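You operate a simulated robot arm through the tools that you are given. There is no shell and no other tool. Be economical: measure what you need, move in short steps, check, and stop when the job is done.

Carry out the task below with a simulated two-armed robot. There is one attempt and no reset: what you move stays moved.

Task
Pick up the small carton from the coil bench top with one hand, pass it to the other hand and put it on the middle deck of the kit trolley. Set down upright: small carton.

The check looks at the end state, three seconds after you hand in, the way a careful person would. Anything else that was tipped, shoved, dropped, spilled or broken makes it a failure.

Robot
Two 7-joint arms with two-finger grippers on one trunk, on a base that drives. Base frame: it is fixed to the floor where the robot stands at the start and does not move with it; the origin is under the middle of the robot, x ahead of it, y to its left, z up. Lengths are in mm, angles in rad, forces in N, time in s.
The left shoulder is at the start at [60, 123, 945], the right one opposite. With the tool pointing down near the work surface each hand reaches from about 360 to 800 mm from the robot's upright axis, wherever it stands, measured 20 degrees to its own side. Places, roughly: middle deck of the kit trolley [-1000, -4000, 500]. Payload 1.47 kg a hand.
The TCP of each hand is the grasp point between the finger pads, 16 mm short of the fingertips. In the tool frame z runs along the fingers and y along their closing line. The gripper opens to 87 mm. The gripper's body begins 55 mm behind the TCP.
Orientation is told as [roll, pitch, yaw] about the base's x, y, z axes, in that order, counted from this pose: with the fingers straight down and closing along the base's y, the tool's x points along the base's -x, its y along +y and its z along -z.

Tools
- The arms move only by the tool move_arm. It takes "left_series", "right_series" or both (then of equal length, played together; a hand with none holds still); each is one flat list of numbers, 7 for each row, row after row: the shift along the base's x, y, z in mm, then the turn, a rotation vector about the base's x, y, z in rad, then the finger opening in mm, from 0 to 87. In form: [tx, ty, tz, ax, ay, az, fingers, tx, ty, tz, ax, ay, az, fingers, ...]. A call has 1 to 20 rows; each row shifts and turns the commanded pose from where the row before left it. Rows are played at 5 a second. More than 50 mm and 0.15 rad between two rows, or a gripper value outside its range, and nothing of the call is played. Where a pose cannot be reached the arm comes as near as it can. A force on the tool above 40 N (or 10 N above the force at the start of the call, whichever is more), or a blocked arm, ends the call early, and 0.2 s more pass. The fingers move at their own pace (about 153 mm/s each) and stop on an object; they squeeze with about 28 N. The grip force told is the motor's: it shows also when the fingers shut on nothing. Time passes only in rows, and 0.2 s behind the last, so rows that do not move let the fingers close. The reply holds the time, the measured pose of the TCP, the force on the tool along the base axes, the opening and the grip force, in the units named above and with some noise, with the torque about the TCP (base axes, N m) and any sound that the robot's microphone picked up.
- Cameras (640 x 400 px; columns grow to the right, rows downward): "scene" is now at [88.2, -29.8, 1509.1]; the picture's right is [-0.33, -0.94, 0.00], its down [-0.61, 0.22, -0.76] and it looks along [0.72, -0.25, -0.65] (base axes); focal length 279 px, centre (320, 200). "left" rides on the left gripper at [73, -12, -90] in its tool frame; the picture's right is [0.16, 0.99, 0.00], its down [-0.72, 0.12, -0.68] and it looks along [-0.67, 0.11, 0.73] (tool axes); focal length 247 px, centre (320, 200). "right" rides on the right gripper at [73, 12, -90] in its tool frame; the picture's right is [-0.16, 0.99, 0.00], its down [-0.72, -0.12, -0.68] and it looks along [-0.67, -0.11, 0.73] (tool axes); focal length 247 px, centre (320, 200). There is no depth. A picture from a camera that has moved, and an enlarged one, comes with that camera's place and axes in the base frame and with its lens.
- get_image(camera): a new picture of that camera. No time passes.
- raise_lower(by): slides the trunk up (or, below 0, down) by that many mm; the arms and the scene camera ride with it, the base frame stays. It gives what a move gives, with no picture.
- roll_base(legs): drives the robot by 1 to 6 legs, each [ahead, left, turn to the left] in mm, mm and rad, along the robot's own axes; the way and the turn of a leg run together, so that a leg with both is an arc; at most 1500 mm and 3.142 rad a leg. The arms and the cameras ride along, it lands a little off, and it stops where it bumps. It gives what a move gives.
- pan_tilt(pan, tilt): turns the head with the scene camera to pan (to the left, within 2.094 rad either way) and tilt (down, from -0.506 to 1.204), counted from straight ahead of the robot. It gives what a move gives.
- close_up(camera, box): a new picture of the part [left, top, right, bottom] of that camera's present view, enlarged. No time passes.
- close_job(): hands the job in; it is judged then, once.

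Work in short steps. Places have to be worked out from the pictures, the camera data and where the tool is seen: move nearer, look again, correct. Check each grasp and each placing, and mend what went wrong. You have 120 turns and 100 pictures in all, those below and enlarged ones among them. Open the grippers and draw the arms clear of the work before you hand the job in, unless the task says otherwise; then end with one line.

The tools are called after "Call:" as a command line: name --argument value ..., lists and objects as JSON in quotes. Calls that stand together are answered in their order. move_arm: Moves the arms, as the interface text tells. Its arguments: {"type":"object","properties":{"left_series":{"type":"array","items":{"type":"number"}},"right_series":{"type":"array","items":{"type":"number"}}},"required":[]} The other tools are called the same way: raise_lower (by) slides the trunk up or down; roll_base (legs) drives the base; pan_tilt (pan, tilt) turns the head that bears the scene camera; get_image (camera) takes a picture; close_up (camera, box) takes an enlarged picture of a part of a camera's view; close_job () hands the job in.

At the start:

```text
clock: 0.0
left_ee_pos: [513.1, 156.2, 1061.2]
left_ee_rot: [0.001, 0.0, 0.0]
left_wrist_force: [0.2, -0.4, -0.6]
left_moment: [-0.01, -0.03, 0.0]
left_opening: 87.1
left_grip_force: 0.0
right_ee_pos: [513.2, -388.4, 1033.7]
right_ee_rot: [0.0, 0.002, -0.002]
right_wrist_force: [0.4, -0.2, 0.3]
right_moment: [-0.01, 0.03, 0.0]
right_opening: 87.1
right_grip_force: 0.1
trunk travel left (down, up): [-100.0, 130.0]
robot x, y, heading: [-0.4, -0.4, 0.002]
head pan, tilt: [-0.339, 0.71]
```

scene: 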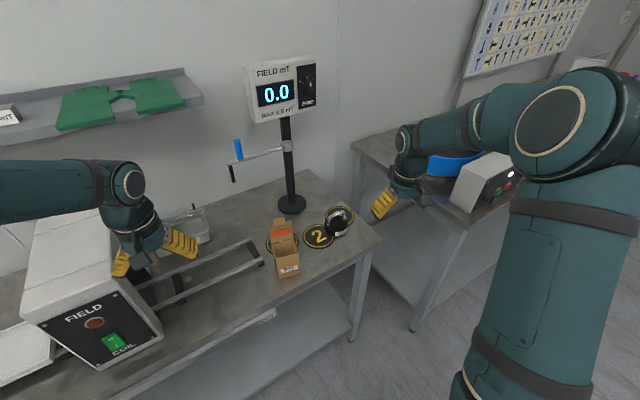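
right: 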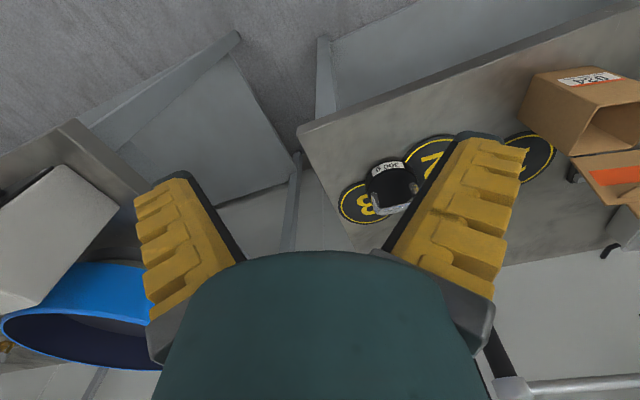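
left: 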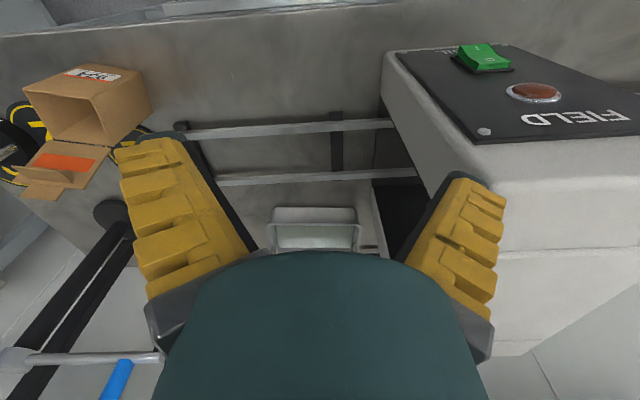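

The carton seems to be the brown open box on the bench near discs 1 and 2. I'll enlarge it to judge its shape and place.

Call:
close_up --camera "scene" --box '[220, 180, 380, 300]'

Call:
close_up --camera "left" --box '[0, 40, 200, 240]'

Call:
close_up --camera "right" --box '[320, 40, 640, 240]'

```text
3.33 times, centred on (300, 240) of scene
camera zoom: at [88.2, -29.8, 1509.1], right [-0.33, -0.94, 0.0], down [-0.61, 0.22, -0.76], along [0.72, -0.25, -0.65], focal length 931 px, centre (387, 67)
```

zoom: 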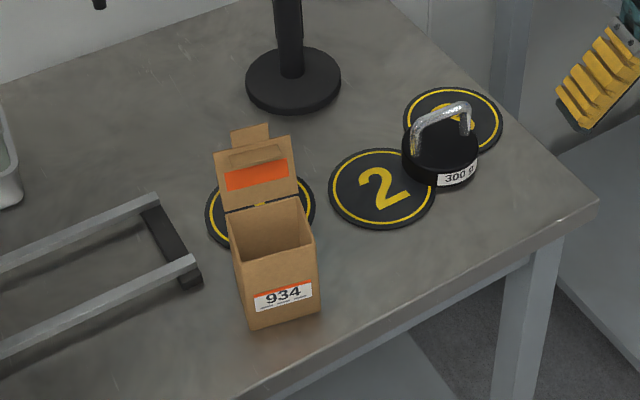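

```text
2.00 times, centred on (100, 140) of left
camera zoom: at [441.1, 145.3, 1149.3], right [-0.16, 0.99, 0.0], down [0.72, 0.12, 0.68], along [0.67, 0.11, -0.73], focal length 494 px, centre (760, 320)
```

zoom: 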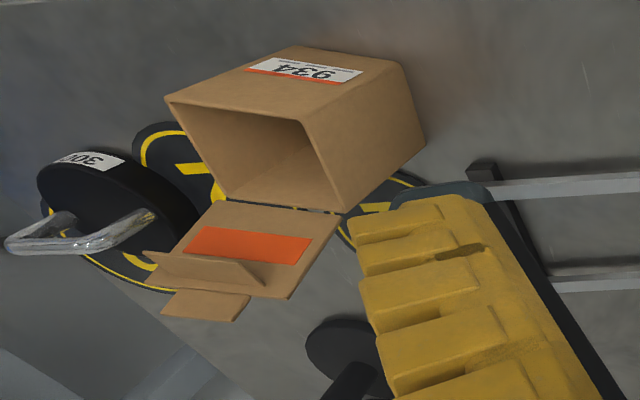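

```text
2.00 times, centred on (480, 140) of right
camera zoom: at [440.1, -378.1, 1123.0], right [0.16, 0.99, 0.0], down [0.72, -0.12, 0.68], along [0.67, -0.11, -0.73], focal length 494 px, centre (0, 320)
```

zoom: 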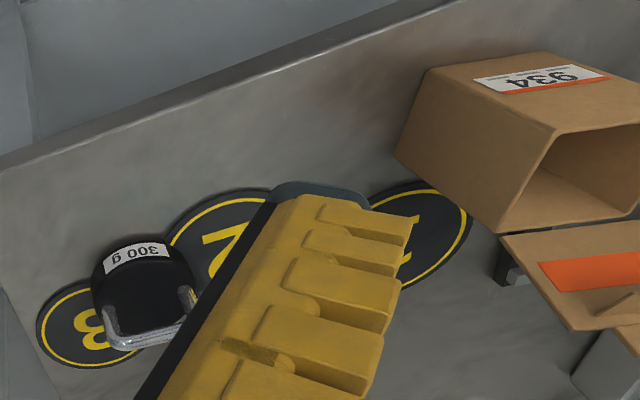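

The carton is upright and open at the top. Triangulation puts its centre near (602, -103), about 63 mm in y, 56 mm in x, z from 800 to 895, with the lid hanging open on the far side. Before planning grasps I'll look toward the trolley.

Call:
pan_tilt --pan -1.81 --tilt 0.25

Call:
get_image --camera "scene"

```text
clock: 1.6
left_ee_pos: [513.0, 156.5, 1062.6]
left_ee_rot: [0.0, 0.0, -0.001]
left_wrist_force: [-0.4, 0.3, 0.0]
left_moment: [-0.03, -0.04, 0.03]
left_opening: 87.0
left_grip_force: 0.1
right_ee_pos: [511.4, -389.0, 1033.9]
right_ee_rot: [0.0, 0.0, 0.002]
right_wrist_force: [-0.2, -0.6, 0.1]
right_moment: [0.0, -0.01, 0.01]
right_opening: 87.1
right_grip_force: 0.0
trunk travel left (down, up): [-100.0, 130.0]
robot x, y, heading: [-2.3, 2.6, 0.001]
head pan, tilt: [-1.81, 0.25]
```

```text
93 pictures are left
camera scene: at [-13.7, -92.4, 1550.8], right [-0.97, 0.24, 0.0], down [0.06, 0.24, -0.97], along [-0.23, -0.94, -0.25], focal length 279 px, centre (320, 200)
```

scene: 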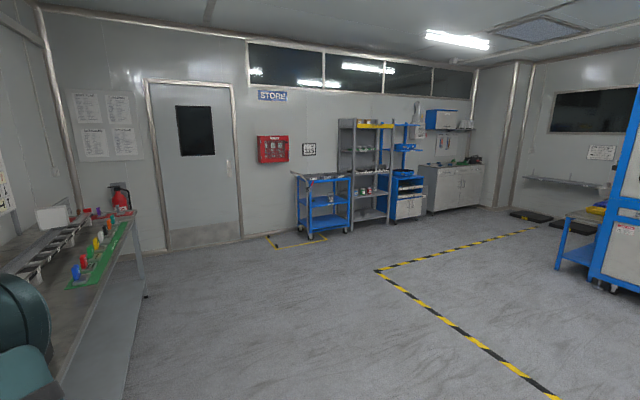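

Call:
close_up --camera "scene" --box '[250, 140, 410, 260]'

```text
3.33 times, centred on (330, 200) of scene
camera zoom: at [-13.7, -92.4, 1550.8], right [-0.97, 0.24, 0.0], down [0.06, 0.24, -0.97], along [-0.23, -0.94, -0.25], focal length 931 px, centre (287, 200)
```

zoom: 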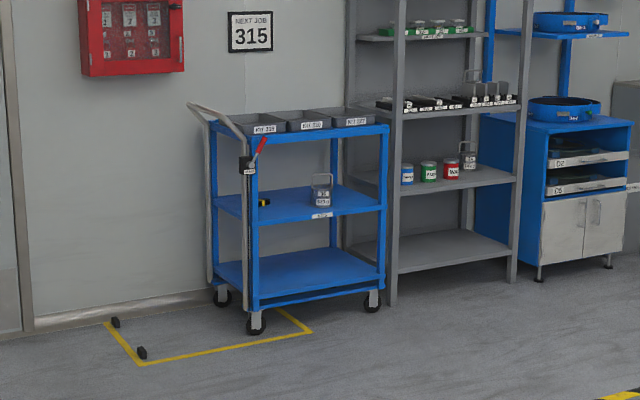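

The trolley is the blue one. Its middle deck lies under an upper deck, so the receiving hand must hold the carton from the robot's side, tilted forward. Plan: the left hand grips near the top with fingers down, and the right hand takes it low with a forward-tilted grip. I'll swing the left hand to above the carton.

Call:
move_arm --left_series '[15, -43.3, -7, 0, 0, 0, 87, 15, -43.3, -7, 0, 0, 0, 87, 15, -43.3, -7, 0, 0, 0, 87, 15, -43.3, -7, 0, 0, 0, 87, 15, -43.3, -7, 0, 0, 0, 87, 14, -43, -7, 0, 0, 0, 87, 0, 0, 0, 0, 0, 0, 87]'

Call:
pan_tilt --pan -0.2 --tilt 0.75

Call:
get_image --camera "scene"

Call:
get_image --camera "left"

```text
clock: 3.2
left_ee_pos: [602.6, -102.3, 1019.8]
left_ee_rot: [0.002, -0.001, -0.001]
left_wrist_force: [0.5, 0.5, 0.9]
left_moment: [0.0, 0.0, -0.02]
left_opening: 86.9
left_grip_force: 0.1
right_ee_pos: [512.5, -388.5, 1035.9]
right_ee_rot: [0.0, -0.001, 0.001]
right_wrist_force: [-0.3, 0.3, 0.5]
right_moment: [0.0, 0.02, -0.02]
right_opening: 86.6
right_grip_force: 0.0
trunk travel left (down, up): [-100.0, 130.0]
robot x, y, heading: [0.9, 0.0, -0.001]
head pan, tilt: [-1.81, 0.25]
```

```text
clock: 4.8
left_ee_pos: [603.3, -103.6, 1019.4]
left_ee_rot: [-0.001, 0.0, -0.002]
left_wrist_force: [-0.5, 0.0, -0.2]
left_moment: [0.02, -0.03, 0.0]
left_opening: 87.1
left_grip_force: 0.0
right_ee_pos: [512.3, -388.5, 1034.4]
right_ee_rot: [0.001, -0.001, 0.001]
right_wrist_force: [-0.6, 0.5, -0.1]
right_moment: [0.05, -0.01, 0.0]
right_opening: 87.1
right_grip_force: 0.0
trunk travel left (down, up): [-100.0, 130.0]
robot x, y, heading: [-0.7, 1.8, 0.006]
head pan, tilt: [-0.201, 0.75]
```

```text
91 pictures are left
camera scene: at [89.6, -18.3, 1505.8], right [-0.2, -0.98, 0.0], down [-0.67, 0.14, -0.73], along [0.72, -0.15, -0.68], focal length 279 px, centre (320, 200)
```

scene: 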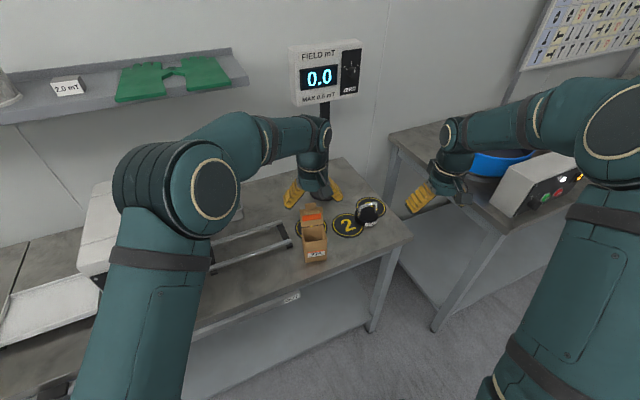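

```text
90 pictures are left
camera left: at [531.5, -115.3, 1107.5], right [-0.16, 0.99, 0.0], down [0.72, 0.12, 0.68], along [0.67, 0.11, -0.73], focal length 247 px, centre (320, 200)
```

left: 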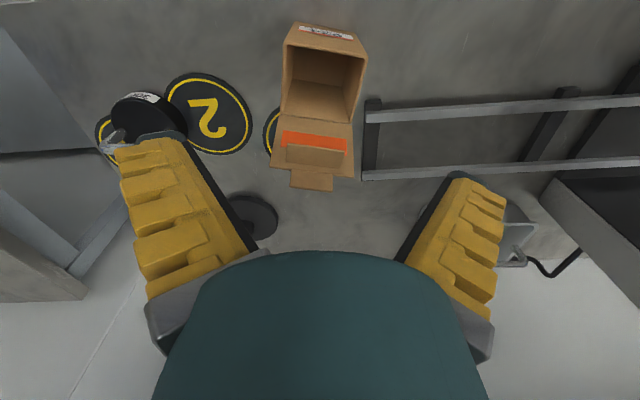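

The left hand is above. I'll enlarge the carton in the left view to refine its position.

Call:
close_up --camera "left" --box '[240, 0, 400, 200]'

```text
2.00 times, centred on (320, 100) of left
camera zoom: at [531.5, -115.3, 1107.5], right [-0.16, 0.99, 0.0], down [0.72, 0.12, 0.68], along [0.67, 0.11, -0.73], focal length 494 px, centre (320, 400)
```

zoom: 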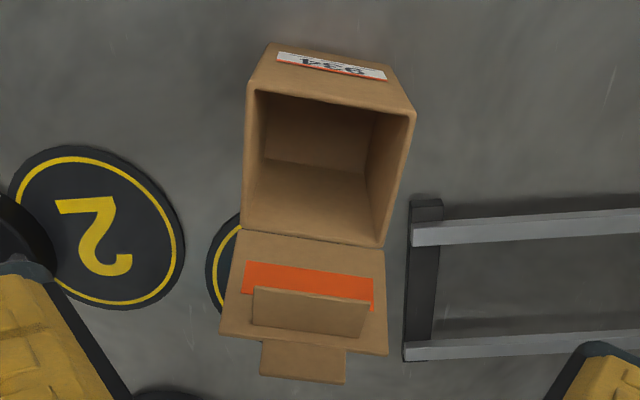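

Refined: centre (601.5, -103), mouth at z≈895, yaw ≈0. I'll descend straight to z 879 with the fingers open.

Call:
move_arm --left_series '[-1, 0, -40, 0, 0, 0, 87, 0, 0, -40, 0, 0, 0, 87, 0, 0, -30, 0, 0, 0, 87, 0, 0, -15, 0, 0, 0, 87, 0, 0, -15, 0, 0, 0, 87, 0, 0, 0, 0, 0, 0, 87]'

Call:
get_image --camera "left"

Call:
close_up --camera "scene" --box '[240, 150, 400, 270]'

```text
clock: 6.0
left_ee_pos: [610.6, -104.9, 900.7]
left_ee_rot: [-0.014, -0.028, 0.005]
left_wrist_force: [2.8, 2.0, 19.2]
left_moment: [-0.1, -0.65, 0.05]
left_opening: 87.0
left_grip_force: 0.0
right_ee_pos: [513.8, -388.3, 1034.4]
right_ee_rot: [0.0, 0.003, 0.0]
right_wrist_force: [0.3, -0.7, -0.7]
right_moment: [0.01, 0.01, 0.04]
right_opening: 87.0
right_grip_force: 0.0
trunk travel left (down, up): [-100.0, 130.0]
robot x, y, heading: [0.3, 0.7, 0.002]
head pan, tilt: [-0.201, 0.75]
stopped in row 5 (left hand): the force on the tool passed its limit at 47 N (the readings are from after the stop); the commanded pose is now the measured one
```

```text
88 pictures are left
camera left: at [536.6, -114.5, 987.7], right [-0.16, 0.99, -0.02], down [0.71, 0.13, 0.7], along [0.69, 0.1, -0.72], focal length 247 px, centre (320, 200)
```

left: 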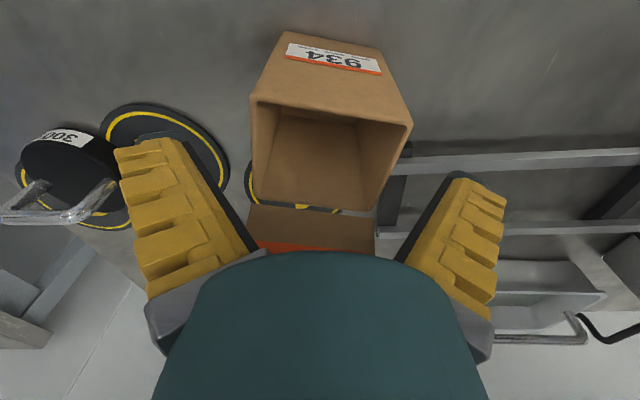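

```text
3.33 times, centred on (320, 210) of scene
camera zoom: at [89.9, -18.0, 1505.8], right [-0.2, -0.98, 0.0], down [-0.67, 0.14, -0.73], along [0.72, -0.15, -0.68], focal length 931 px, centre (320, 167)
```

zoom: 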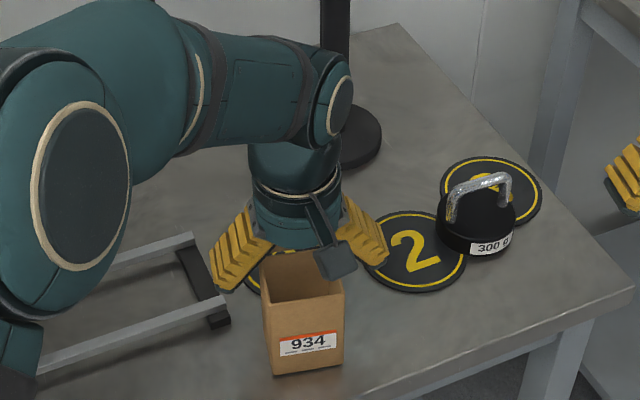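

Upward contact at z≈900, about 34 mm beyond the TCP. Re-triangulating, the lid stands almost vertical to z≈960, so the palm hit its flap. Grasping from above is out. I'll lift off and check the carton, then grip it from the front with the hand pitched forward.

Call:
move_arm --left_series '[-4, 0, 30, 0, 0, 0, 87, -4, 0, 40, 0, 0, 0, 87, 0, 0, 40, 0, 0, 0, 87, 0, 0, 0, 0, 0, 0, 87]'

Call:
close_up --camera "scene" --box '[240, 150, 400, 270]'

Call:
close_up --camera "left" --box '[240, 0, 400, 200]'

```text
clock: 7.0
left_ee_pos: [600.8, -102.6, 1008.8]
left_ee_rot: [-0.009, -0.019, 0.003]
left_wrist_force: [0.2, -0.2, 0.0]
left_moment: [0.01, 0.01, 0.01]
left_opening: 87.2
left_grip_force: 0.1
right_ee_pos: [513.1, -388.7, 1034.0]
right_ee_rot: [0.002, 0.0, 0.0]
right_wrist_force: [0.4, -0.2, 0.1]
right_moment: [0.01, 0.02, -0.02]
right_opening: 87.0
right_grip_force: 0.0
trunk travel left (down, up): [-100.0, 130.0]
robot x, y, heading: [-1.5, 1.3, 0.004]
head pan, tilt: [-0.201, 0.75]
```

```text
3.33 times, centred on (320, 210) of scene
camera zoom: at [90.0, -18.3, 1505.7], right [-0.2, -0.98, 0.0], down [-0.67, 0.14, -0.73], along [0.72, -0.15, -0.68], focal length 931 px, centre (320, 167)
```

zoom: 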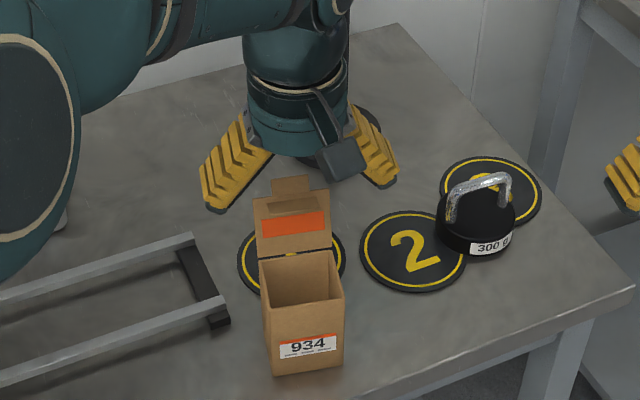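

```text
2.00 times, centred on (320, 100) of left
camera zoom: at [527.0, -115.0, 1094.4], right [-0.16, 0.99, -0.01], down [0.71, 0.12, 0.69], along [0.68, 0.1, -0.72], focal length 494 px, centre (320, 400)
```

zoom: 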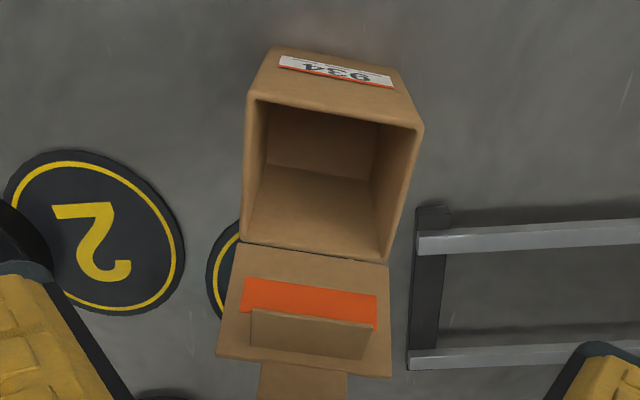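

The carton stood still. I'll back the base off 150 mm to give the wrist room, then pitch the left hand forward.

Call:
roll_base --legs '[[-150, 0, 0]]'

Call:
move_arm --left_series '[0, 0, -10, 0, -0.1355, 0, 87, 0, 0, -15, 0, -0.1355, 0, 87, 0, 0, -15, 0, -0.1355, 0, 87, 0, 0, -15, 0, -0.1355, 0, 87, 0, 0, -15, 0, -0.1355, 0, 87, 0, 0, -15, 0, -0.1355, 0, 87, 0, 0, -15, 0, -0.1355, 0, 87, 0, 0, -15, 0, -0.1355, 0, 87, 0, 0, -15, 0, -0.1355, 0, 87, 0, 0, 0, 0, 0, 0, 87]'

Call:
get_image --camera "scene"

Call:
get_image --camera "left"

```text
clock: 8.3
left_ee_pos: [449.3, -103.9, 1008.5]
left_ee_rot: [-0.009, -0.019, 0.002]
left_wrist_force: [-1.4, 0.3, 0.1]
left_moment: [0.01, -0.01, 0.0]
left_opening: 86.9
left_grip_force: 0.1
right_ee_pos: [361.2, -389.4, 1034.5]
right_ee_rot: [0.0, -0.002, 0.0]
right_wrist_force: [0.1, -0.6, 0.9]
right_moment: [0.01, -0.03, -0.01]
right_opening: 87.0
right_grip_force: 0.1
trunk travel left (down, up): [-100.0, 130.0]
robot x, y, heading: [-149.0, -1.1, -0.004]
head pan, tilt: [-0.201, 0.75]
```

```text
clock: 10.3
left_ee_pos: [482.7, -92.2, 964.0]
left_ee_rot: [-0.576, -1.097, 0.616]
left_wrist_force: [0.0, -0.4, 0.0]
left_moment: [0.01, 0.03, 0.04]
left_opening: 87.1
left_grip_force: 0.1
right_ee_pos: [358.7, -396.0, 1030.2]
right_ee_rot: [-0.002, 0.008, -0.016]
right_wrist_force: [-0.3, -0.5, -0.3]
right_moment: [0.04, 0.02, -0.01]
right_opening: 87.2
right_grip_force: 0.1
trunk travel left (down, up): [-100.0, 130.0]
robot x, y, heading: [-150.9, 2.5, -0.002]
head pan, tilt: [-0.201, 0.75]
stopped in row 9 (left hand): the arm was blocked; the commanded pose is now the measured one
```

```text
84 pictures are left
camera scene: at [-60.8, -18.5, 1505.7], right [-0.2, -0.98, 0.0], down [-0.67, 0.14, -0.73], along [0.72, -0.15, -0.68], focal length 279 px, centre (320, 200)
```

scene: 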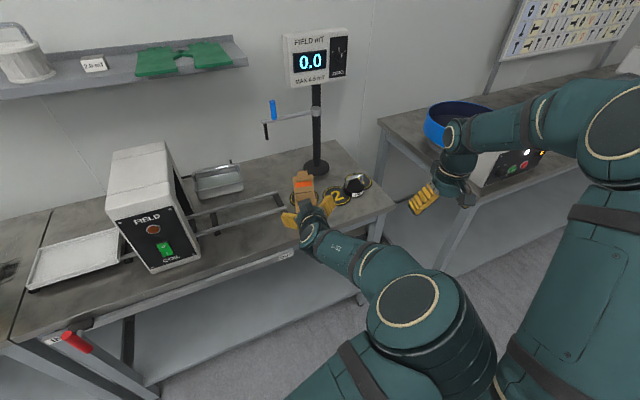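

```text
83 pictures are left
camera left: at [374.6, -121.4, 935.2], right [-0.15, 0.91, -0.39], down [-0.37, 0.31, 0.88], along [0.92, 0.27, 0.29], focal length 247 px, centre (320, 200)
```

left: 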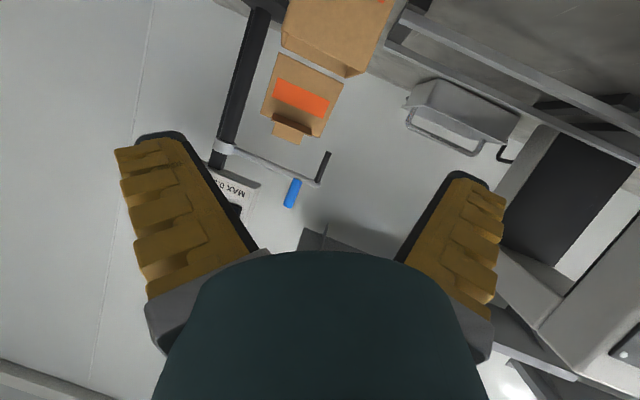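

The left elbow swung across and touched the right arm, because reaching over the midline does not suit it. I'll undo that, returning the left hand to its own side. The right hand, which is straight behind the carton, will do the picking and the left hand will receive.

Call:
move_arm --left_series '[-13.3, 27.5, 10.7, 0.0188, 0.13, -0.0253, 87, -13.3, 27.5, 10.7, 0.0188, 0.13, -0.0253, 87, -13.3, 27.5, 10.7, 0.0188, 0.13, -0.0253, 87, -13.3, 27.5, 10.7, 0.0188, 0.13, -0.0253, 87, -13.3, 27.5, 10.7, 0.0188, 0.13, -0.0253, 87, -13.3, 27.5, 10.7, 0.0188, 0.13, -0.0253, 87, -13.3, 27.5, 10.7, 0.0188, 0.13, -0.0253, 87, -13.3, 27.5, 10.7, 0.0188, 0.13, -0.0253, 87, -13.3, 27.5, 10.7, 0.0188, 0.13, -0.0253, 87, 0, 0, 0, 0, 0, 0, 87]'

Call:
get_image --camera "scene"

```text
clock: 12.5
left_ee_pos: [361.6, 154.1, 1062.0]
left_ee_rot: [-0.001, 0.002, -0.005]
left_wrist_force: [-0.7, -0.1, 0.8]
left_moment: [0.03, -0.01, -0.02]
left_opening: 86.6
left_grip_force: 0.1
right_ee_pos: [359.1, -395.7, 1030.8]
right_ee_rot: [-0.001, 0.004, -0.015]
right_wrist_force: [-0.1, -0.4, 0.6]
right_moment: [-0.01, -0.01, 0.0]
right_opening: 86.8
right_grip_force: 0.0
trunk travel left (down, up): [-100.0, 130.0]
robot x, y, heading: [-152.8, 0.5, -0.001]
head pan, tilt: [-0.201, 0.75]
```

```text
82 pictures are left
camera scene: at [-60.9, -18.7, 1505.7], right [-0.2, -0.98, 0.0], down [-0.67, 0.14, -0.73], along [0.72, -0.15, -0.68], focal length 279 px, centre (320, 200)
```

scene: 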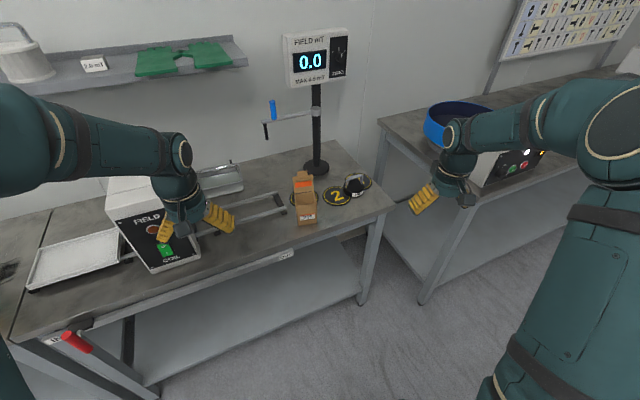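

Left hand is restored. Now pitch the right hand forward on its own side, clear of the benches (right bench edge is at about x 590).

Call:
move_arm --right_series '[0, 10, -10, 0, -0.1355, 0, 87, 0, 10, -15, 0, -0.1355, 0, 87, 0, 10, -15, 0, -0.1355, 0, 87, 0, 10, -15, 0, -0.1355, 0, 87, 0, 10, -15, 0, -0.1355, 0, 87, 0, 10, -15, 0, -0.1355, 0, 87, 0, 10, -15, 0, -0.1355, 0, 87, 0, 10, -15, 0, -0.1355, 0, 87, 0, 10, -15, 0, -0.1355, 0, 87, 0, 0, 0, 0, 0, 0, 87]'

Call:
get_image --camera "scene"

```text
clock: 14.7
left_ee_pos: [360.6, 155.4, 1063.0]
left_ee_rot: [-0.003, 0.0, -0.004]
left_wrist_force: [1.0, -0.6, -0.1]
left_moment: [-0.01, 0.0, -0.03]
left_opening: 87.0
left_grip_force: 0.1
right_ee_pos: [359.3, -305.0, 902.4]
right_ee_rot: [0.037, -1.215, -0.041]
right_wrist_force: [-0.5, -0.3, 0.0]
right_moment: [-0.02, 0.01, -0.01]
right_opening: 87.4
right_grip_force: 0.1
trunk travel left (down, up): [-100.0, 130.0]
robot x, y, heading: [-152.8, -2.6, 0.002]
head pan, tilt: [-0.201, 0.75]
```

```text
81 pictures are left
camera scene: at [-61.3, -18.0, 1505.8], right [-0.2, -0.98, 0.0], down [-0.67, 0.14, -0.73], along [0.72, -0.15, -0.68], focal length 279 px, centre (320, 200)
```

scene: 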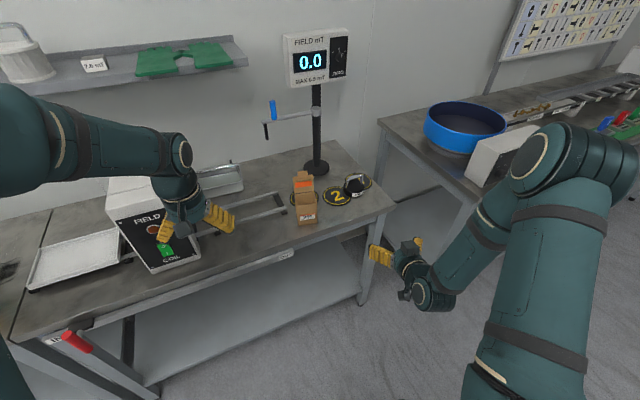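

The pitch went cleanly with the elbow outside. I'll strafe the base left 120 mm so that the right arm keeps this posture, then align the hand in y and z.

Call:
roll_base --legs '[[0, 120, 0]]'

Call:
move_arm --right_series '[20, 27, -12, 0, 0, 0, 87, 20, 27, -12, 0, 0, 0, 87, 20, 27, -12, 0, 0, 0, 87, 0, 0, 0, 0, 0, 0, 87]'

Call:
get_image --camera "right"

Call:
get_image --camera "scene"

```text
clock: 16.4
left_ee_pos: [362.7, 274.3, 1061.7]
left_ee_rot: [0.001, 0.0, -0.006]
left_wrist_force: [0.5, 0.4, -0.5]
left_moment: [0.0, 0.03, -0.01]
left_opening: 86.8
left_grip_force: 0.1
right_ee_pos: [359.2, -186.1, 902.3]
right_ee_rot: [0.034, -1.213, -0.037]
right_wrist_force: [-0.1, 0.2, 0.4]
right_moment: [0.01, 0.02, 0.01]
right_opening: 86.8
right_grip_force: 0.0
trunk travel left (down, up): [-100.0, 130.0]
robot x, y, heading: [-148.9, 118.3, -0.004]
head pan, tilt: [-0.201, 0.75]
```

```text
clock: 17.4
left_ee_pos: [362.7, 274.4, 1061.2]
left_ee_rot: [-0.003, -0.001, -0.002]
left_wrist_force: [0.1, -0.3, -0.3]
left_moment: [0.02, 0.04, 0.0]
left_opening: 86.9
left_grip_force: 0.1
right_ee_pos: [419.3, -106.2, 866.9]
right_ee_rot: [0.037, -1.212, -0.041]
right_wrist_force: [-0.2, -0.8, 0.3]
right_moment: [-0.01, -0.04, 0.01]
right_opening: 86.9
right_grip_force: 0.1
trunk travel left (down, up): [-100.0, 130.0]
robot x, y, heading: [-145.7, 123.0, -0.003]
head pan, tilt: [-0.201, 0.75]
```

```text
80 pictures are left
camera right: at [310.2, -94.1, 829.5], right [0.06, 0.99, 0.16], down [-0.38, -0.13, 0.91], along [0.92, -0.12, 0.37], focal length 247 px, centre (320, 200)
```

right: 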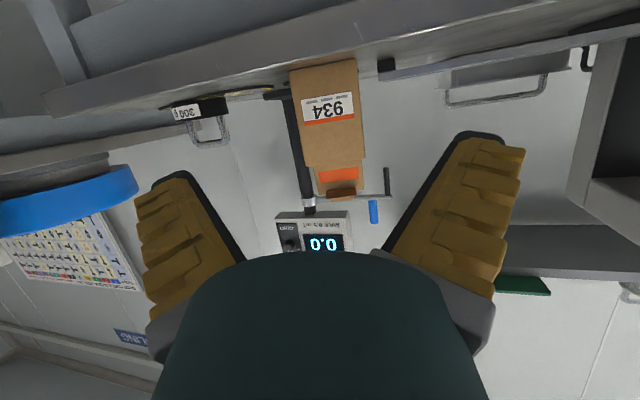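

```text
79 pictures are left
camera scene: at [-61.4, 101.2, 1505.8], right [-0.2, -0.98, 0.0], down [-0.67, 0.14, -0.73], along [0.72, -0.15, -0.68], focal length 279 px, centre (320, 200)
```

scene: 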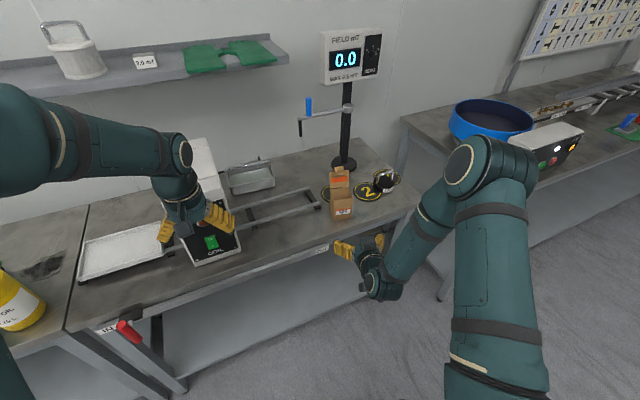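

Everything is consistent (carton front bottom edge at z≈801, x≈575). I'll advance to just before the carton and check centring.

Call:
move_arm --right_series '[40, 1, 0, 0, 0, 0, 87, 40, 1, 0, 0, 0, 0, 87, 40, 1, 0, 0, 0, 0, 87, 0, 0, 0, 0, 0, 0, 87]'

Call:
get_image --camera "right"

Call:
close_up --camera "scene" --box '[280, 150, 440, 270]'

```text
clock: 18.4
left_ee_pos: [362.4, 274.2, 1061.8]
left_ee_rot: [0.0, 0.0, -0.004]
left_wrist_force: [-0.2, -0.1, -0.4]
left_moment: [-0.01, -0.02, 0.0]
left_opening: 87.1
left_grip_force: 0.1
right_ee_pos: [540.1, -101.9, 866.2]
right_ee_rot: [0.036, -1.214, -0.04]
right_wrist_force: [-0.6, 0.7, 0.5]
right_moment: [0.01, 0.02, 0.0]
right_opening: 87.0
right_grip_force: 0.0
trunk travel left (down, up): [-100.0, 130.0]
robot x, y, heading: [-149.0, 118.7, 0.001]
head pan, tilt: [-0.201, 0.75]
```

```text
78 pictures are left
camera right: at [431.3, -89.8, 829.7], right [0.06, 0.99, 0.16], down [-0.38, -0.13, 0.91], along [0.92, -0.12, 0.37], focal length 247 px, centre (320, 200)
```

right: 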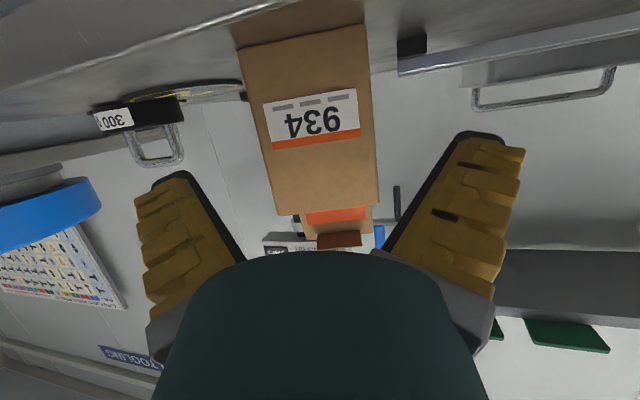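

```text
3.33 times, centred on (360, 210) of scene
camera zoom: at [-61.3, 101.5, 1505.8], right [-0.2, -0.98, 0.0], down [-0.67, 0.14, -0.73], along [0.72, -0.15, -0.68], focal length 931 px, centre (187, 167)
```

zoom: 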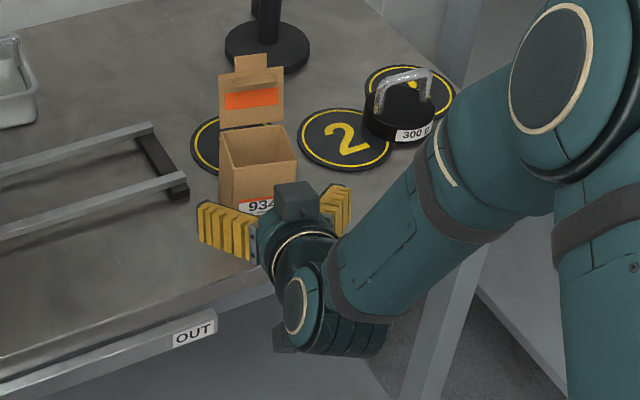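

Centred to within 2–3 mm. Advance the remaining 57 mm and then close.

Call:
move_arm --right_series '[20, -2, 0, 0, 0, 0, 87, 20, 0, 0, 0, 0, 0, 87, 17, 0, 0, 0, 0, 0, 87, 0, 0, 0, 0, 0, 0, 87, 0, 0, 0, 0, 0, 0, 50, 0, 0, 0, 0, 0, 0, 50, 0, 0, 0, 0, 0, 0, 50]'

Call:
get_image --camera "right"

Call:
close_up --camera "scene" --box '[280, 150, 440, 270]'

```text
clock: 20.0
left_ee_pos: [361.5, 275.3, 1061.4]
left_ee_rot: [-0.002, 0.0, -0.004]
left_wrist_force: [-0.3, 0.2, -0.1]
left_moment: [-0.02, 0.02, 0.01]
left_opening: 86.9
left_grip_force: 0.1
right_ee_pos: [597.5, -103.9, 866.3]
right_ee_rot: [0.038, -1.211, -0.04]
right_wrist_force: [0.5, 0.1, 1.4]
right_moment: [-0.01, -0.15, 0.0]
right_opening: 69.1
right_grip_force: 28.1
trunk travel left (down, up): [-100.0, 130.0]
robot x, y, heading: [-149.5, 117.1, 0.002]
head pan, tilt: [-0.201, 0.75]
```

```text
76 pictures are left
camera right: at [488.5, -91.5, 828.6], right [0.06, 0.99, 0.16], down [-0.39, -0.13, 0.91], along [0.92, -0.12, 0.37], focal length 247 px, centre (320, 200)
```

right: 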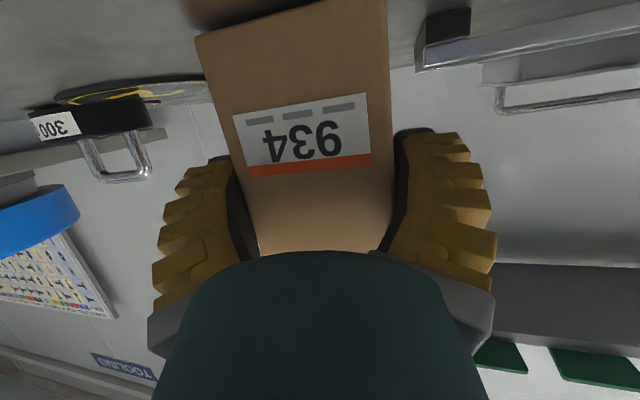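

```text
3.33 times, centred on (360, 210) of scene
camera zoom: at [-61.0, 101.7, 1505.8], right [-0.2, -0.98, 0.0], down [-0.67, 0.14, -0.73], along [0.72, -0.15, -0.68], focal length 931 px, centre (187, 167)
```

zoom: 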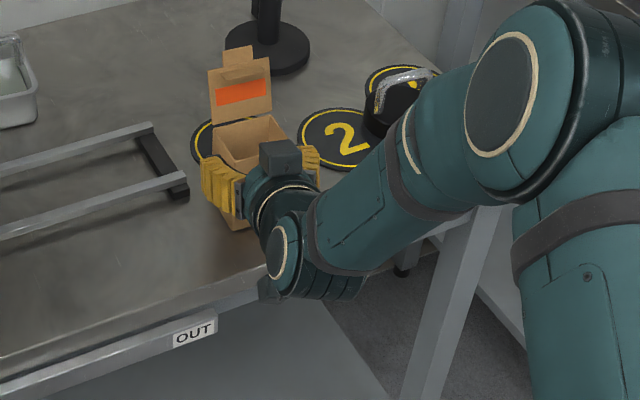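

Gripped at 69 mm with 28 N and the carton is still upright. Lift it gently by 100 mm.

Call:
move_arm --right_series '[0, 0, 10, 0, 0, 0, 50, 0, 0, 30, 0, 0, 0, 50, 0, 0, 30, 0, 0, 0, 50, 0, 0, 30, 0, 0, 0, 50, 0, 0, 0, 0, 0, 0, 50]'

Call:
close_up --camera "scene" --box '[280, 130, 440, 250]'

```text
clock: 21.2
left_ee_pos: [361.9, 273.9, 1061.0]
left_ee_rot: [-0.002, 0.002, -0.004]
left_wrist_force: [-0.4, 0.1, 0.1]
left_moment: [-0.01, 0.03, -0.01]
left_opening: 86.9
left_grip_force: 0.0
right_ee_pos: [595.7, -101.3, 965.1]
right_ee_rot: [0.036, -1.213, -0.041]
right_wrist_force: [-0.1, 0.2, 0.2]
right_moment: [0.01, 0.01, 0.01]
right_opening: 69.2
right_grip_force: 27.9
trunk travel left (down, up): [-100.0, 130.0]
robot x, y, heading: [-153.6, 118.7, 0.002]
head pan, tilt: [-0.201, 0.75]
```

```text
3.33 times, centred on (360, 190) of scene
camera zoom: at [-60.4, 101.4, 1505.7], right [-0.2, -0.98, 0.0], down [-0.67, 0.14, -0.73], along [0.72, -0.15, -0.68], focal length 931 px, centre (187, 233)
```

zoom: 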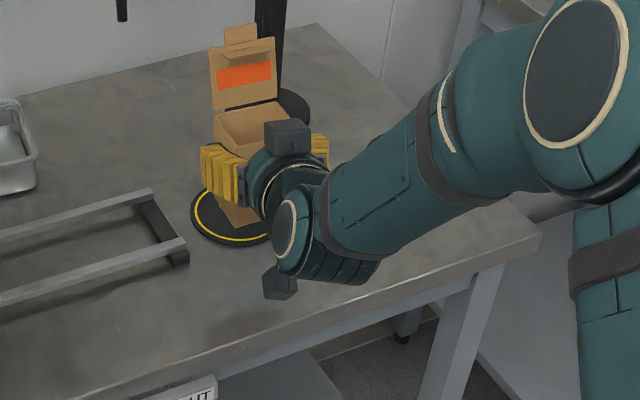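

Lifted safely, and it's very light. Back the base away 300 mm from the bench so that the handover happens over open floor.

Call:
roll_base --legs '[[-300, 0, 0]]'

Call:
move_arm --right_series '[-40, 15, 5, 0, 0, 0.1, 50, -40, 15, 5, 0, 0, 0.1, 50, -40, 15, 5, 0, 0, 0.1, 50, -40, 15, 5, 0, 0, 0.1, 50, -40, 15, 5, 0, 0, 0.1, 50, 0, 0, 0, 0, 0, 0, 50]'

Call:
get_image --camera "scene"

```text
clock: 23.2
left_ee_pos: [64.1, 273.3, 1061.3]
left_ee_rot: [-0.001, -0.001, -0.005]
left_wrist_force: [1.0, 0.0, 0.4]
left_moment: [0.0, -0.04, -0.02]
left_opening: 86.9
left_grip_force: 0.0
right_ee_pos: [297.9, -104.2, 966.8]
right_ee_rot: [0.036, -1.215, -0.042]
right_wrist_force: [0.0, 0.4, -1.0]
right_moment: [-0.04, 0.0, -0.03]
right_opening: 69.0
right_grip_force: 27.9
trunk travel left (down, up): [-100.0, 130.0]
robot x, y, heading: [-448.3, 120.9, -0.003]
head pan, tilt: [-0.201, 0.75]
```

```text
clock: 24.6
left_ee_pos: [64.7, 273.3, 1062.8]
left_ee_rot: [-0.003, 0.001, -0.004]
left_wrist_force: [0.7, 0.6, 0.0]
left_moment: [0.03, 0.02, -0.01]
left_opening: 86.9
left_grip_force: 0.1
right_ee_pos: [98.0, -27.7, 988.6]
right_ee_rot: [0.037, -1.213, 0.459]
right_wrist_force: [0.2, 0.1, 0.4]
right_moment: [0.01, 0.01, 0.01]
right_opening: 68.9
right_grip_force: 27.9
trunk travel left (down, up): [-100.0, 130.0]
robot x, y, heading: [-450.8, 119.6, 0.002]
head pan, tilt: [-0.201, 0.75]
```

```text
73 pictures are left
camera scene: at [-357.9, 101.6, 1505.7], right [-0.2, -0.98, 0.0], down [-0.67, 0.14, -0.73], along [0.72, -0.15, -0.68], focal length 279 px, centre (320, 200)
```

scene: 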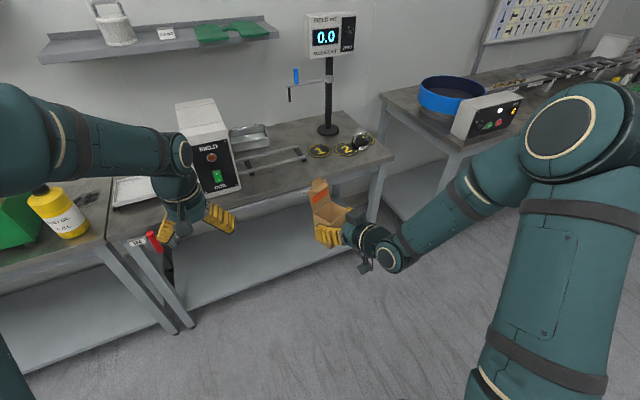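

Carton held well. Now pitch the left hand forward on its own side, mirroring the motion that worked for the right.

Call:
move_arm --left_series '[-5, 16, -12, 0, -0.1355, 0, 87, -5, 16, -12, 0, -0.1355, 0, 87, -5, 16, -12, 0, -0.1355, 0, 87, -5, 16, -12, 0, -0.1355, 0, 87, -5, 16, -12, 0, -0.1355, 0, 87, -5, 16, -12, 0, -0.1355, 0, 87, -5, 16, -12, 0, -0.1355, 0, 87, -5, 16, -12, 0, -0.1355, 0, 87, -5, 16, -12, 0, -0.1355, 0, 87, 0, 0, 0, 0, 0, 0, 87]'

Call:
move_arm --right_series '[0, 23, 5, 0, 0, 0.11, 50, 0, 23, 5, 0, 0, 0.11, 50, 0, 23, 5, 0, 0, 0.11, 50, 0, 23, 5, 0, 0, 0.11, 50, 0, 23, 5, 0, 0, 0.11, 50, 0, 0, 0, 0, 0, 0, 50]'

Call:
get_image --camera "scene"

```text
clock: 26.8
left_ee_pos: [26.3, 419.7, 953.3]
left_ee_rot: [0.014, -1.219, -0.017]
left_wrist_force: [0.9, -0.6, -0.4]
left_moment: [0.02, 0.02, 0.02]
left_opening: 87.2
left_grip_force: 0.1
left hand out of reach, approached as far as the arm can: row 8
right_ee_pos: [97.2, -28.9, 988.5]
right_ee_rot: [0.036, -1.213, 0.457]
right_wrist_force: [-0.6, 0.5, -0.7]
right_moment: [0.01, -0.04, 0.02]
right_opening: 68.4
right_grip_force: 28.1
trunk travel left (down, up): [-100.0, 130.0]
robot x, y, heading: [-451.4, 120.1, 0.001]
head pan, tilt: [-0.201, 0.75]
```

```text
clock: 28.2
left_ee_pos: [25.8, 419.3, 953.0]
left_ee_rot: [0.014, -1.219, -0.015]
left_wrist_force: [0.4, 0.1, 0.6]
left_moment: [-0.02, -0.02, -0.03]
left_opening: 86.9
left_grip_force: 0.0
right_ee_pos: [99.4, 87.1, 1014.3]
right_ee_rot: [0.038, -1.212, 1.01]
right_wrist_force: [0.2, -0.4, -0.6]
right_moment: [-0.01, 0.02, 0.0]
right_opening: 68.6
right_grip_force: 27.7
trunk travel left (down, up): [-100.0, 130.0]
robot x, y, heading: [-449.0, 119.9, -0.002]
head pan, tilt: [-0.201, 0.75]
```

```text
72 pictures are left
camera scene: at [-358.6, 101.5, 1505.7], right [-0.2, -0.98, 0.0], down [-0.67, 0.14, -0.73], along [0.72, -0.15, -0.68], focal length 279 px, centre (320, 200)
```

scene: 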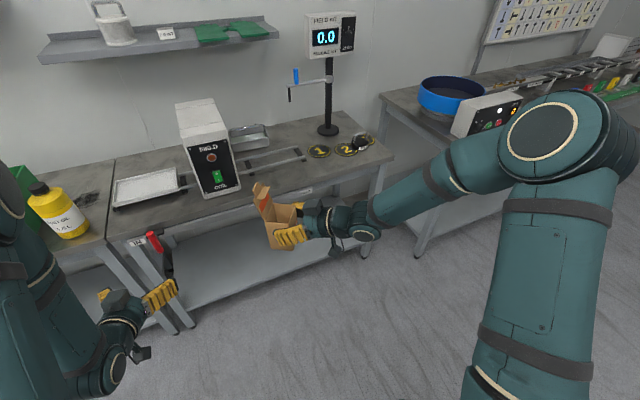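

Both hands are up. The handover spot needs to be a bit farther forward for the left arm, so I'll extend the right 100 mm ahead. At the same time the left flattens its pitch to about 1.4 and yaws to -0.56, square to the right, going to a pre-grasp point.

Call:
move_arm --right_series '[20, 0, 0, 0, 0, 0, 50, 20, 0, 0, 0, 0, 0, 50, 20, 0, 0, 0, 0, 0, 50, 20, 0, 0, 0, 0, 0, 50, 20, 0, 0, 0, 0, 0, 50, 0, 0, 0, 0, 0, 0, 50]'

Call:
move_arm --left_series '[8, -30, 3, 0, -0.09, 0, 87, 8, -30, 3, 0, -0.09, 0, 87, 8, -30, 3, 0, 0, -0.11, 87, 8, -30, 3, 0, 0, -0.11, 87, 8, -30, 3, 0, 0, -0.11, 87, 8, -30, 3, 0, 0, -0.11, 87, 8, -30, 3, 0, 0, -0.11, 87, 0, 0, 0, 0, 0, 0, 87]'

Call:
get_image --camera "scene"

Call:
get_image --camera "left"

```text
clock: 29.6
left_ee_pos: [26.1, 419.1, 952.1]
left_ee_rot: [0.015, -1.219, -0.016]
left_wrist_force: [-0.1, -0.5, 0.3]
left_moment: [0.0, 0.0, -0.04]
left_opening: 87.0
left_grip_force: 0.0
right_ee_pos: [198.0, 87.8, 1014.3]
right_ee_rot: [0.037, -1.213, 1.009]
right_wrist_force: [0.1, 0.1, 0.0]
right_moment: [0.01, 0.0, 0.02]
right_opening: 68.3
right_grip_force: 28.4
trunk travel left (down, up): [-100.0, 130.0]
robot x, y, heading: [-447.8, 117.4, -0.001]
head pan, tilt: [-0.201, 0.75]
```

```text
clock: 31.4
left_ee_pos: [87.6, 209.2, 972.1]
left_ee_rot: [0.031, -1.398, -0.582]
left_wrist_force: [0.3, 0.7, 0.3]
left_moment: [0.0, -0.03, 0.01]
left_opening: 86.9
left_grip_force: 0.1
left hand out of reach, approached as far as the arm can: row 2
right_ee_pos: [197.0, 88.9, 1013.6]
right_ee_rot: [0.038, -1.214, 1.01]
right_wrist_force: [-0.8, -0.2, -0.2]
right_moment: [-0.01, -0.01, 0.01]
right_opening: 68.5
right_grip_force: 28.5
trunk travel left (down, up): [-100.0, 130.0]
robot x, y, heading: [-446.0, 118.4, -0.002]
head pan, tilt: [-0.201, 0.75]
```

```text
71 pictures are left
camera scene: at [-358.5, 101.7, 1505.7], right [-0.2, -0.98, 0.0], down [-0.67, 0.14, -0.73], along [0.72, -0.15, -0.68], focal length 279 px, centre (320, 200)
```

scene: 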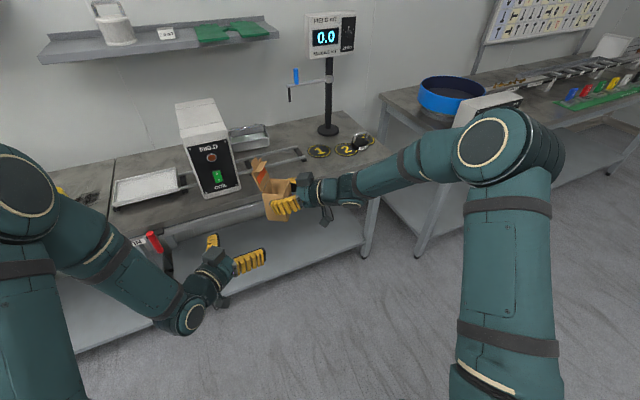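

```text
70 pictures are left
camera left: at [-3.8, 252.6, 913.5], right [0.5, 0.86, -0.15], down [-0.41, 0.38, 0.83], along [0.77, -0.35, 0.54], focal length 247 px, centre (320, 200)
```

left: 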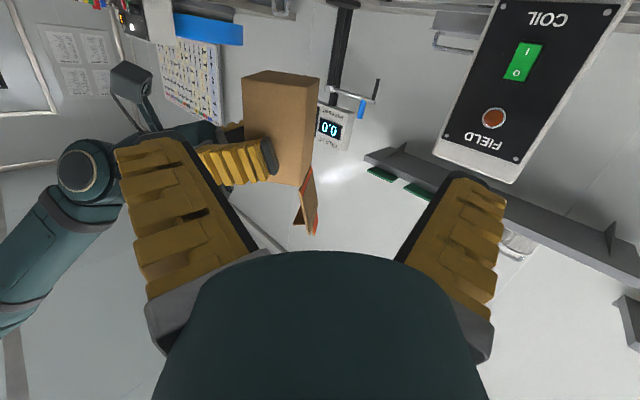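

The lid faces away from both palms, good. I compute the carton centre at about (199.5, 92), bottom z≈948, and the needed left heading -0.52. Align to a pre-grasp 70 mm short and look again.

Call:
move_arm --left_series '[23, -40, 1, 0, 0, 0.014, 87, 23, -39.5, 1, 0, 0, 0.014, 87, 0, 0, 0, 0, 0, 0, 87]'

Call:
get_image --camera "left"

Call:
close_up --camera "scene" --box '[190, 140, 350, 260]'

```text
clock: 32.2
left_ee_pos: [131.6, 130.7, 973.6]
left_ee_rot: [0.029, -1.398, -0.551]
left_wrist_force: [0.0, -0.1, 0.4]
left_moment: [0.01, -0.05, -0.02]
left_opening: 86.9
left_grip_force: 0.1
right_ee_pos: [196.8, 88.9, 1013.2]
right_ee_rot: [0.035, -1.213, 1.009]
right_wrist_force: [0.0, 0.2, -1.2]
right_moment: [0.0, 0.01, 0.0]
right_opening: 68.4
right_grip_force: 27.6
trunk travel left (down, up): [-100.0, 130.0]
robot x, y, heading: [-451.6, 117.4, -0.002]
head pan, tilt: [-0.201, 0.75]
```

```text
69 pictures are left
camera left: at [40.4, 170.9, 915.6], right [0.47, 0.87, -0.15], down [-0.42, 0.37, 0.83], along [0.78, -0.33, 0.54], focal length 247 px, centre (320, 200)
```

left: 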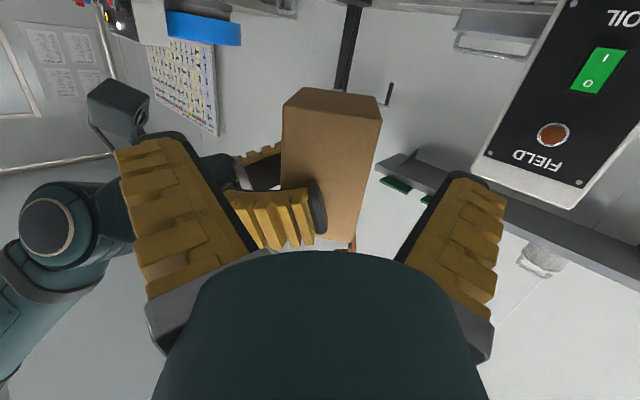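

```text
3.33 times, centred on (270, 200) of scene
camera zoom: at [-358.6, 102.0, 1505.8], right [-0.2, -0.98, 0.0], down [-0.67, 0.14, -0.73], along [0.72, -0.15, -0.68], focal length 931 px, centre (487, 200)
```

zoom: 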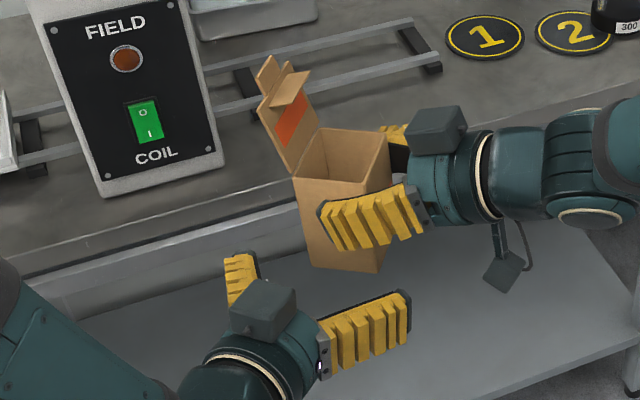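

Nearly aligned. I'll refine the lateral centring with an enlarged left view.

Call:
close_up --camera "left" --box '[220, 60, 420, 260]'

```text
2.00 times, centred on (320, 160) of left
camera zoom: at [40.4, 170.9, 915.6], right [0.47, 0.87, -0.15], down [-0.42, 0.37, 0.83], along [0.78, -0.33, 0.54], focal length 494 px, centre (320, 280)
```

zoom: 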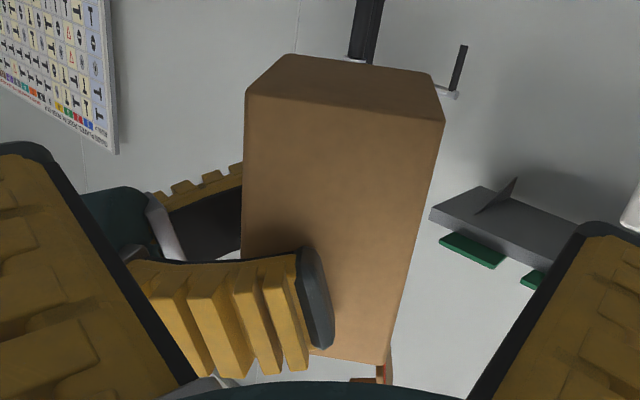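

The measured width fits and the carton sits about 6 mm to the left of my estimate (bottom z≈950). Shift 6 mm sideways and 2.5 mm up, then slide in 68 mm along the finger direction, still open.

Call:
move_arm --left_series '[3, 5.2, 2.5, 0, 0, 0, 87, 19.7, -11.3, 0, 0, 0, 0, 87, 19.7, -11.3, 0, 0, 0, 0, 87, 19.7, -11.3, 0, 0, 0, 0, 87, 0, 0, 0, 0, 0, 0, 87]'

Call:
get_image --camera "left"

Call:
close_up --camera "scene" --box '[190, 140, 350, 260]'

```text
clock: 33.4
left_ee_pos: [194.4, 103.4, 977.4]
left_ee_rot: [0.027, -1.399, -0.552]
left_wrist_force: [0.8, -0.3, -0.1]
left_moment: [-0.03, -0.02, -0.01]
left_opening: 86.8
left_grip_force: 0.1
right_ee_pos: [197.1, 89.7, 1013.8]
right_ee_rot: [0.038, -1.213, 1.009]
right_wrist_force: [-0.6, -0.4, -0.6]
right_moment: [0.0, -0.01, 0.0]
right_opening: 68.2
right_grip_force: 27.7
trunk travel left (down, up): [-100.0, 130.0]
robot x, y, heading: [-449.5, 118.5, -0.003]
head pan, tilt: [-0.201, 0.75]
```

```text
66 pictures are left
camera left: at [102.2, 143.8, 919.2], right [0.47, 0.87, -0.15], down [-0.42, 0.37, 0.83], along [0.78, -0.33, 0.54], focal length 247 px, centre (320, 200)
```

left: 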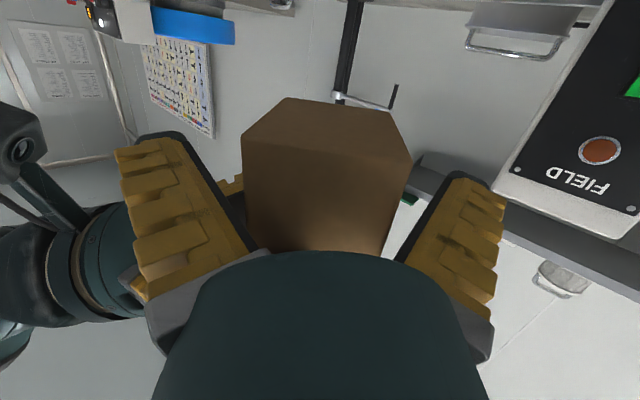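

```text
3.33 times, centred on (270, 200) of scene
camera zoom: at [-358.6, 101.8, 1505.8], right [-0.2, -0.98, 0.0], down [-0.67, 0.14, -0.73], along [0.72, -0.15, -0.68], focal length 931 px, centre (487, 200)
```

zoom: 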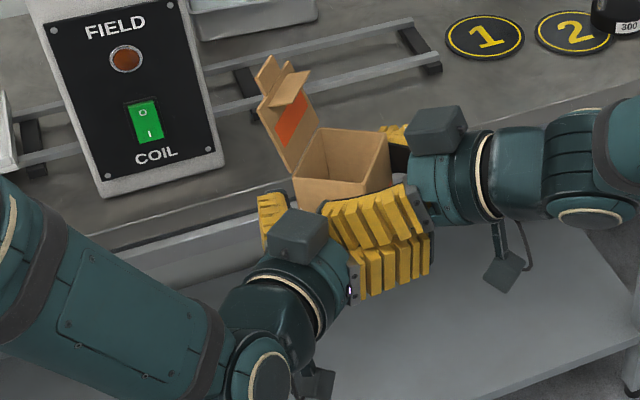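

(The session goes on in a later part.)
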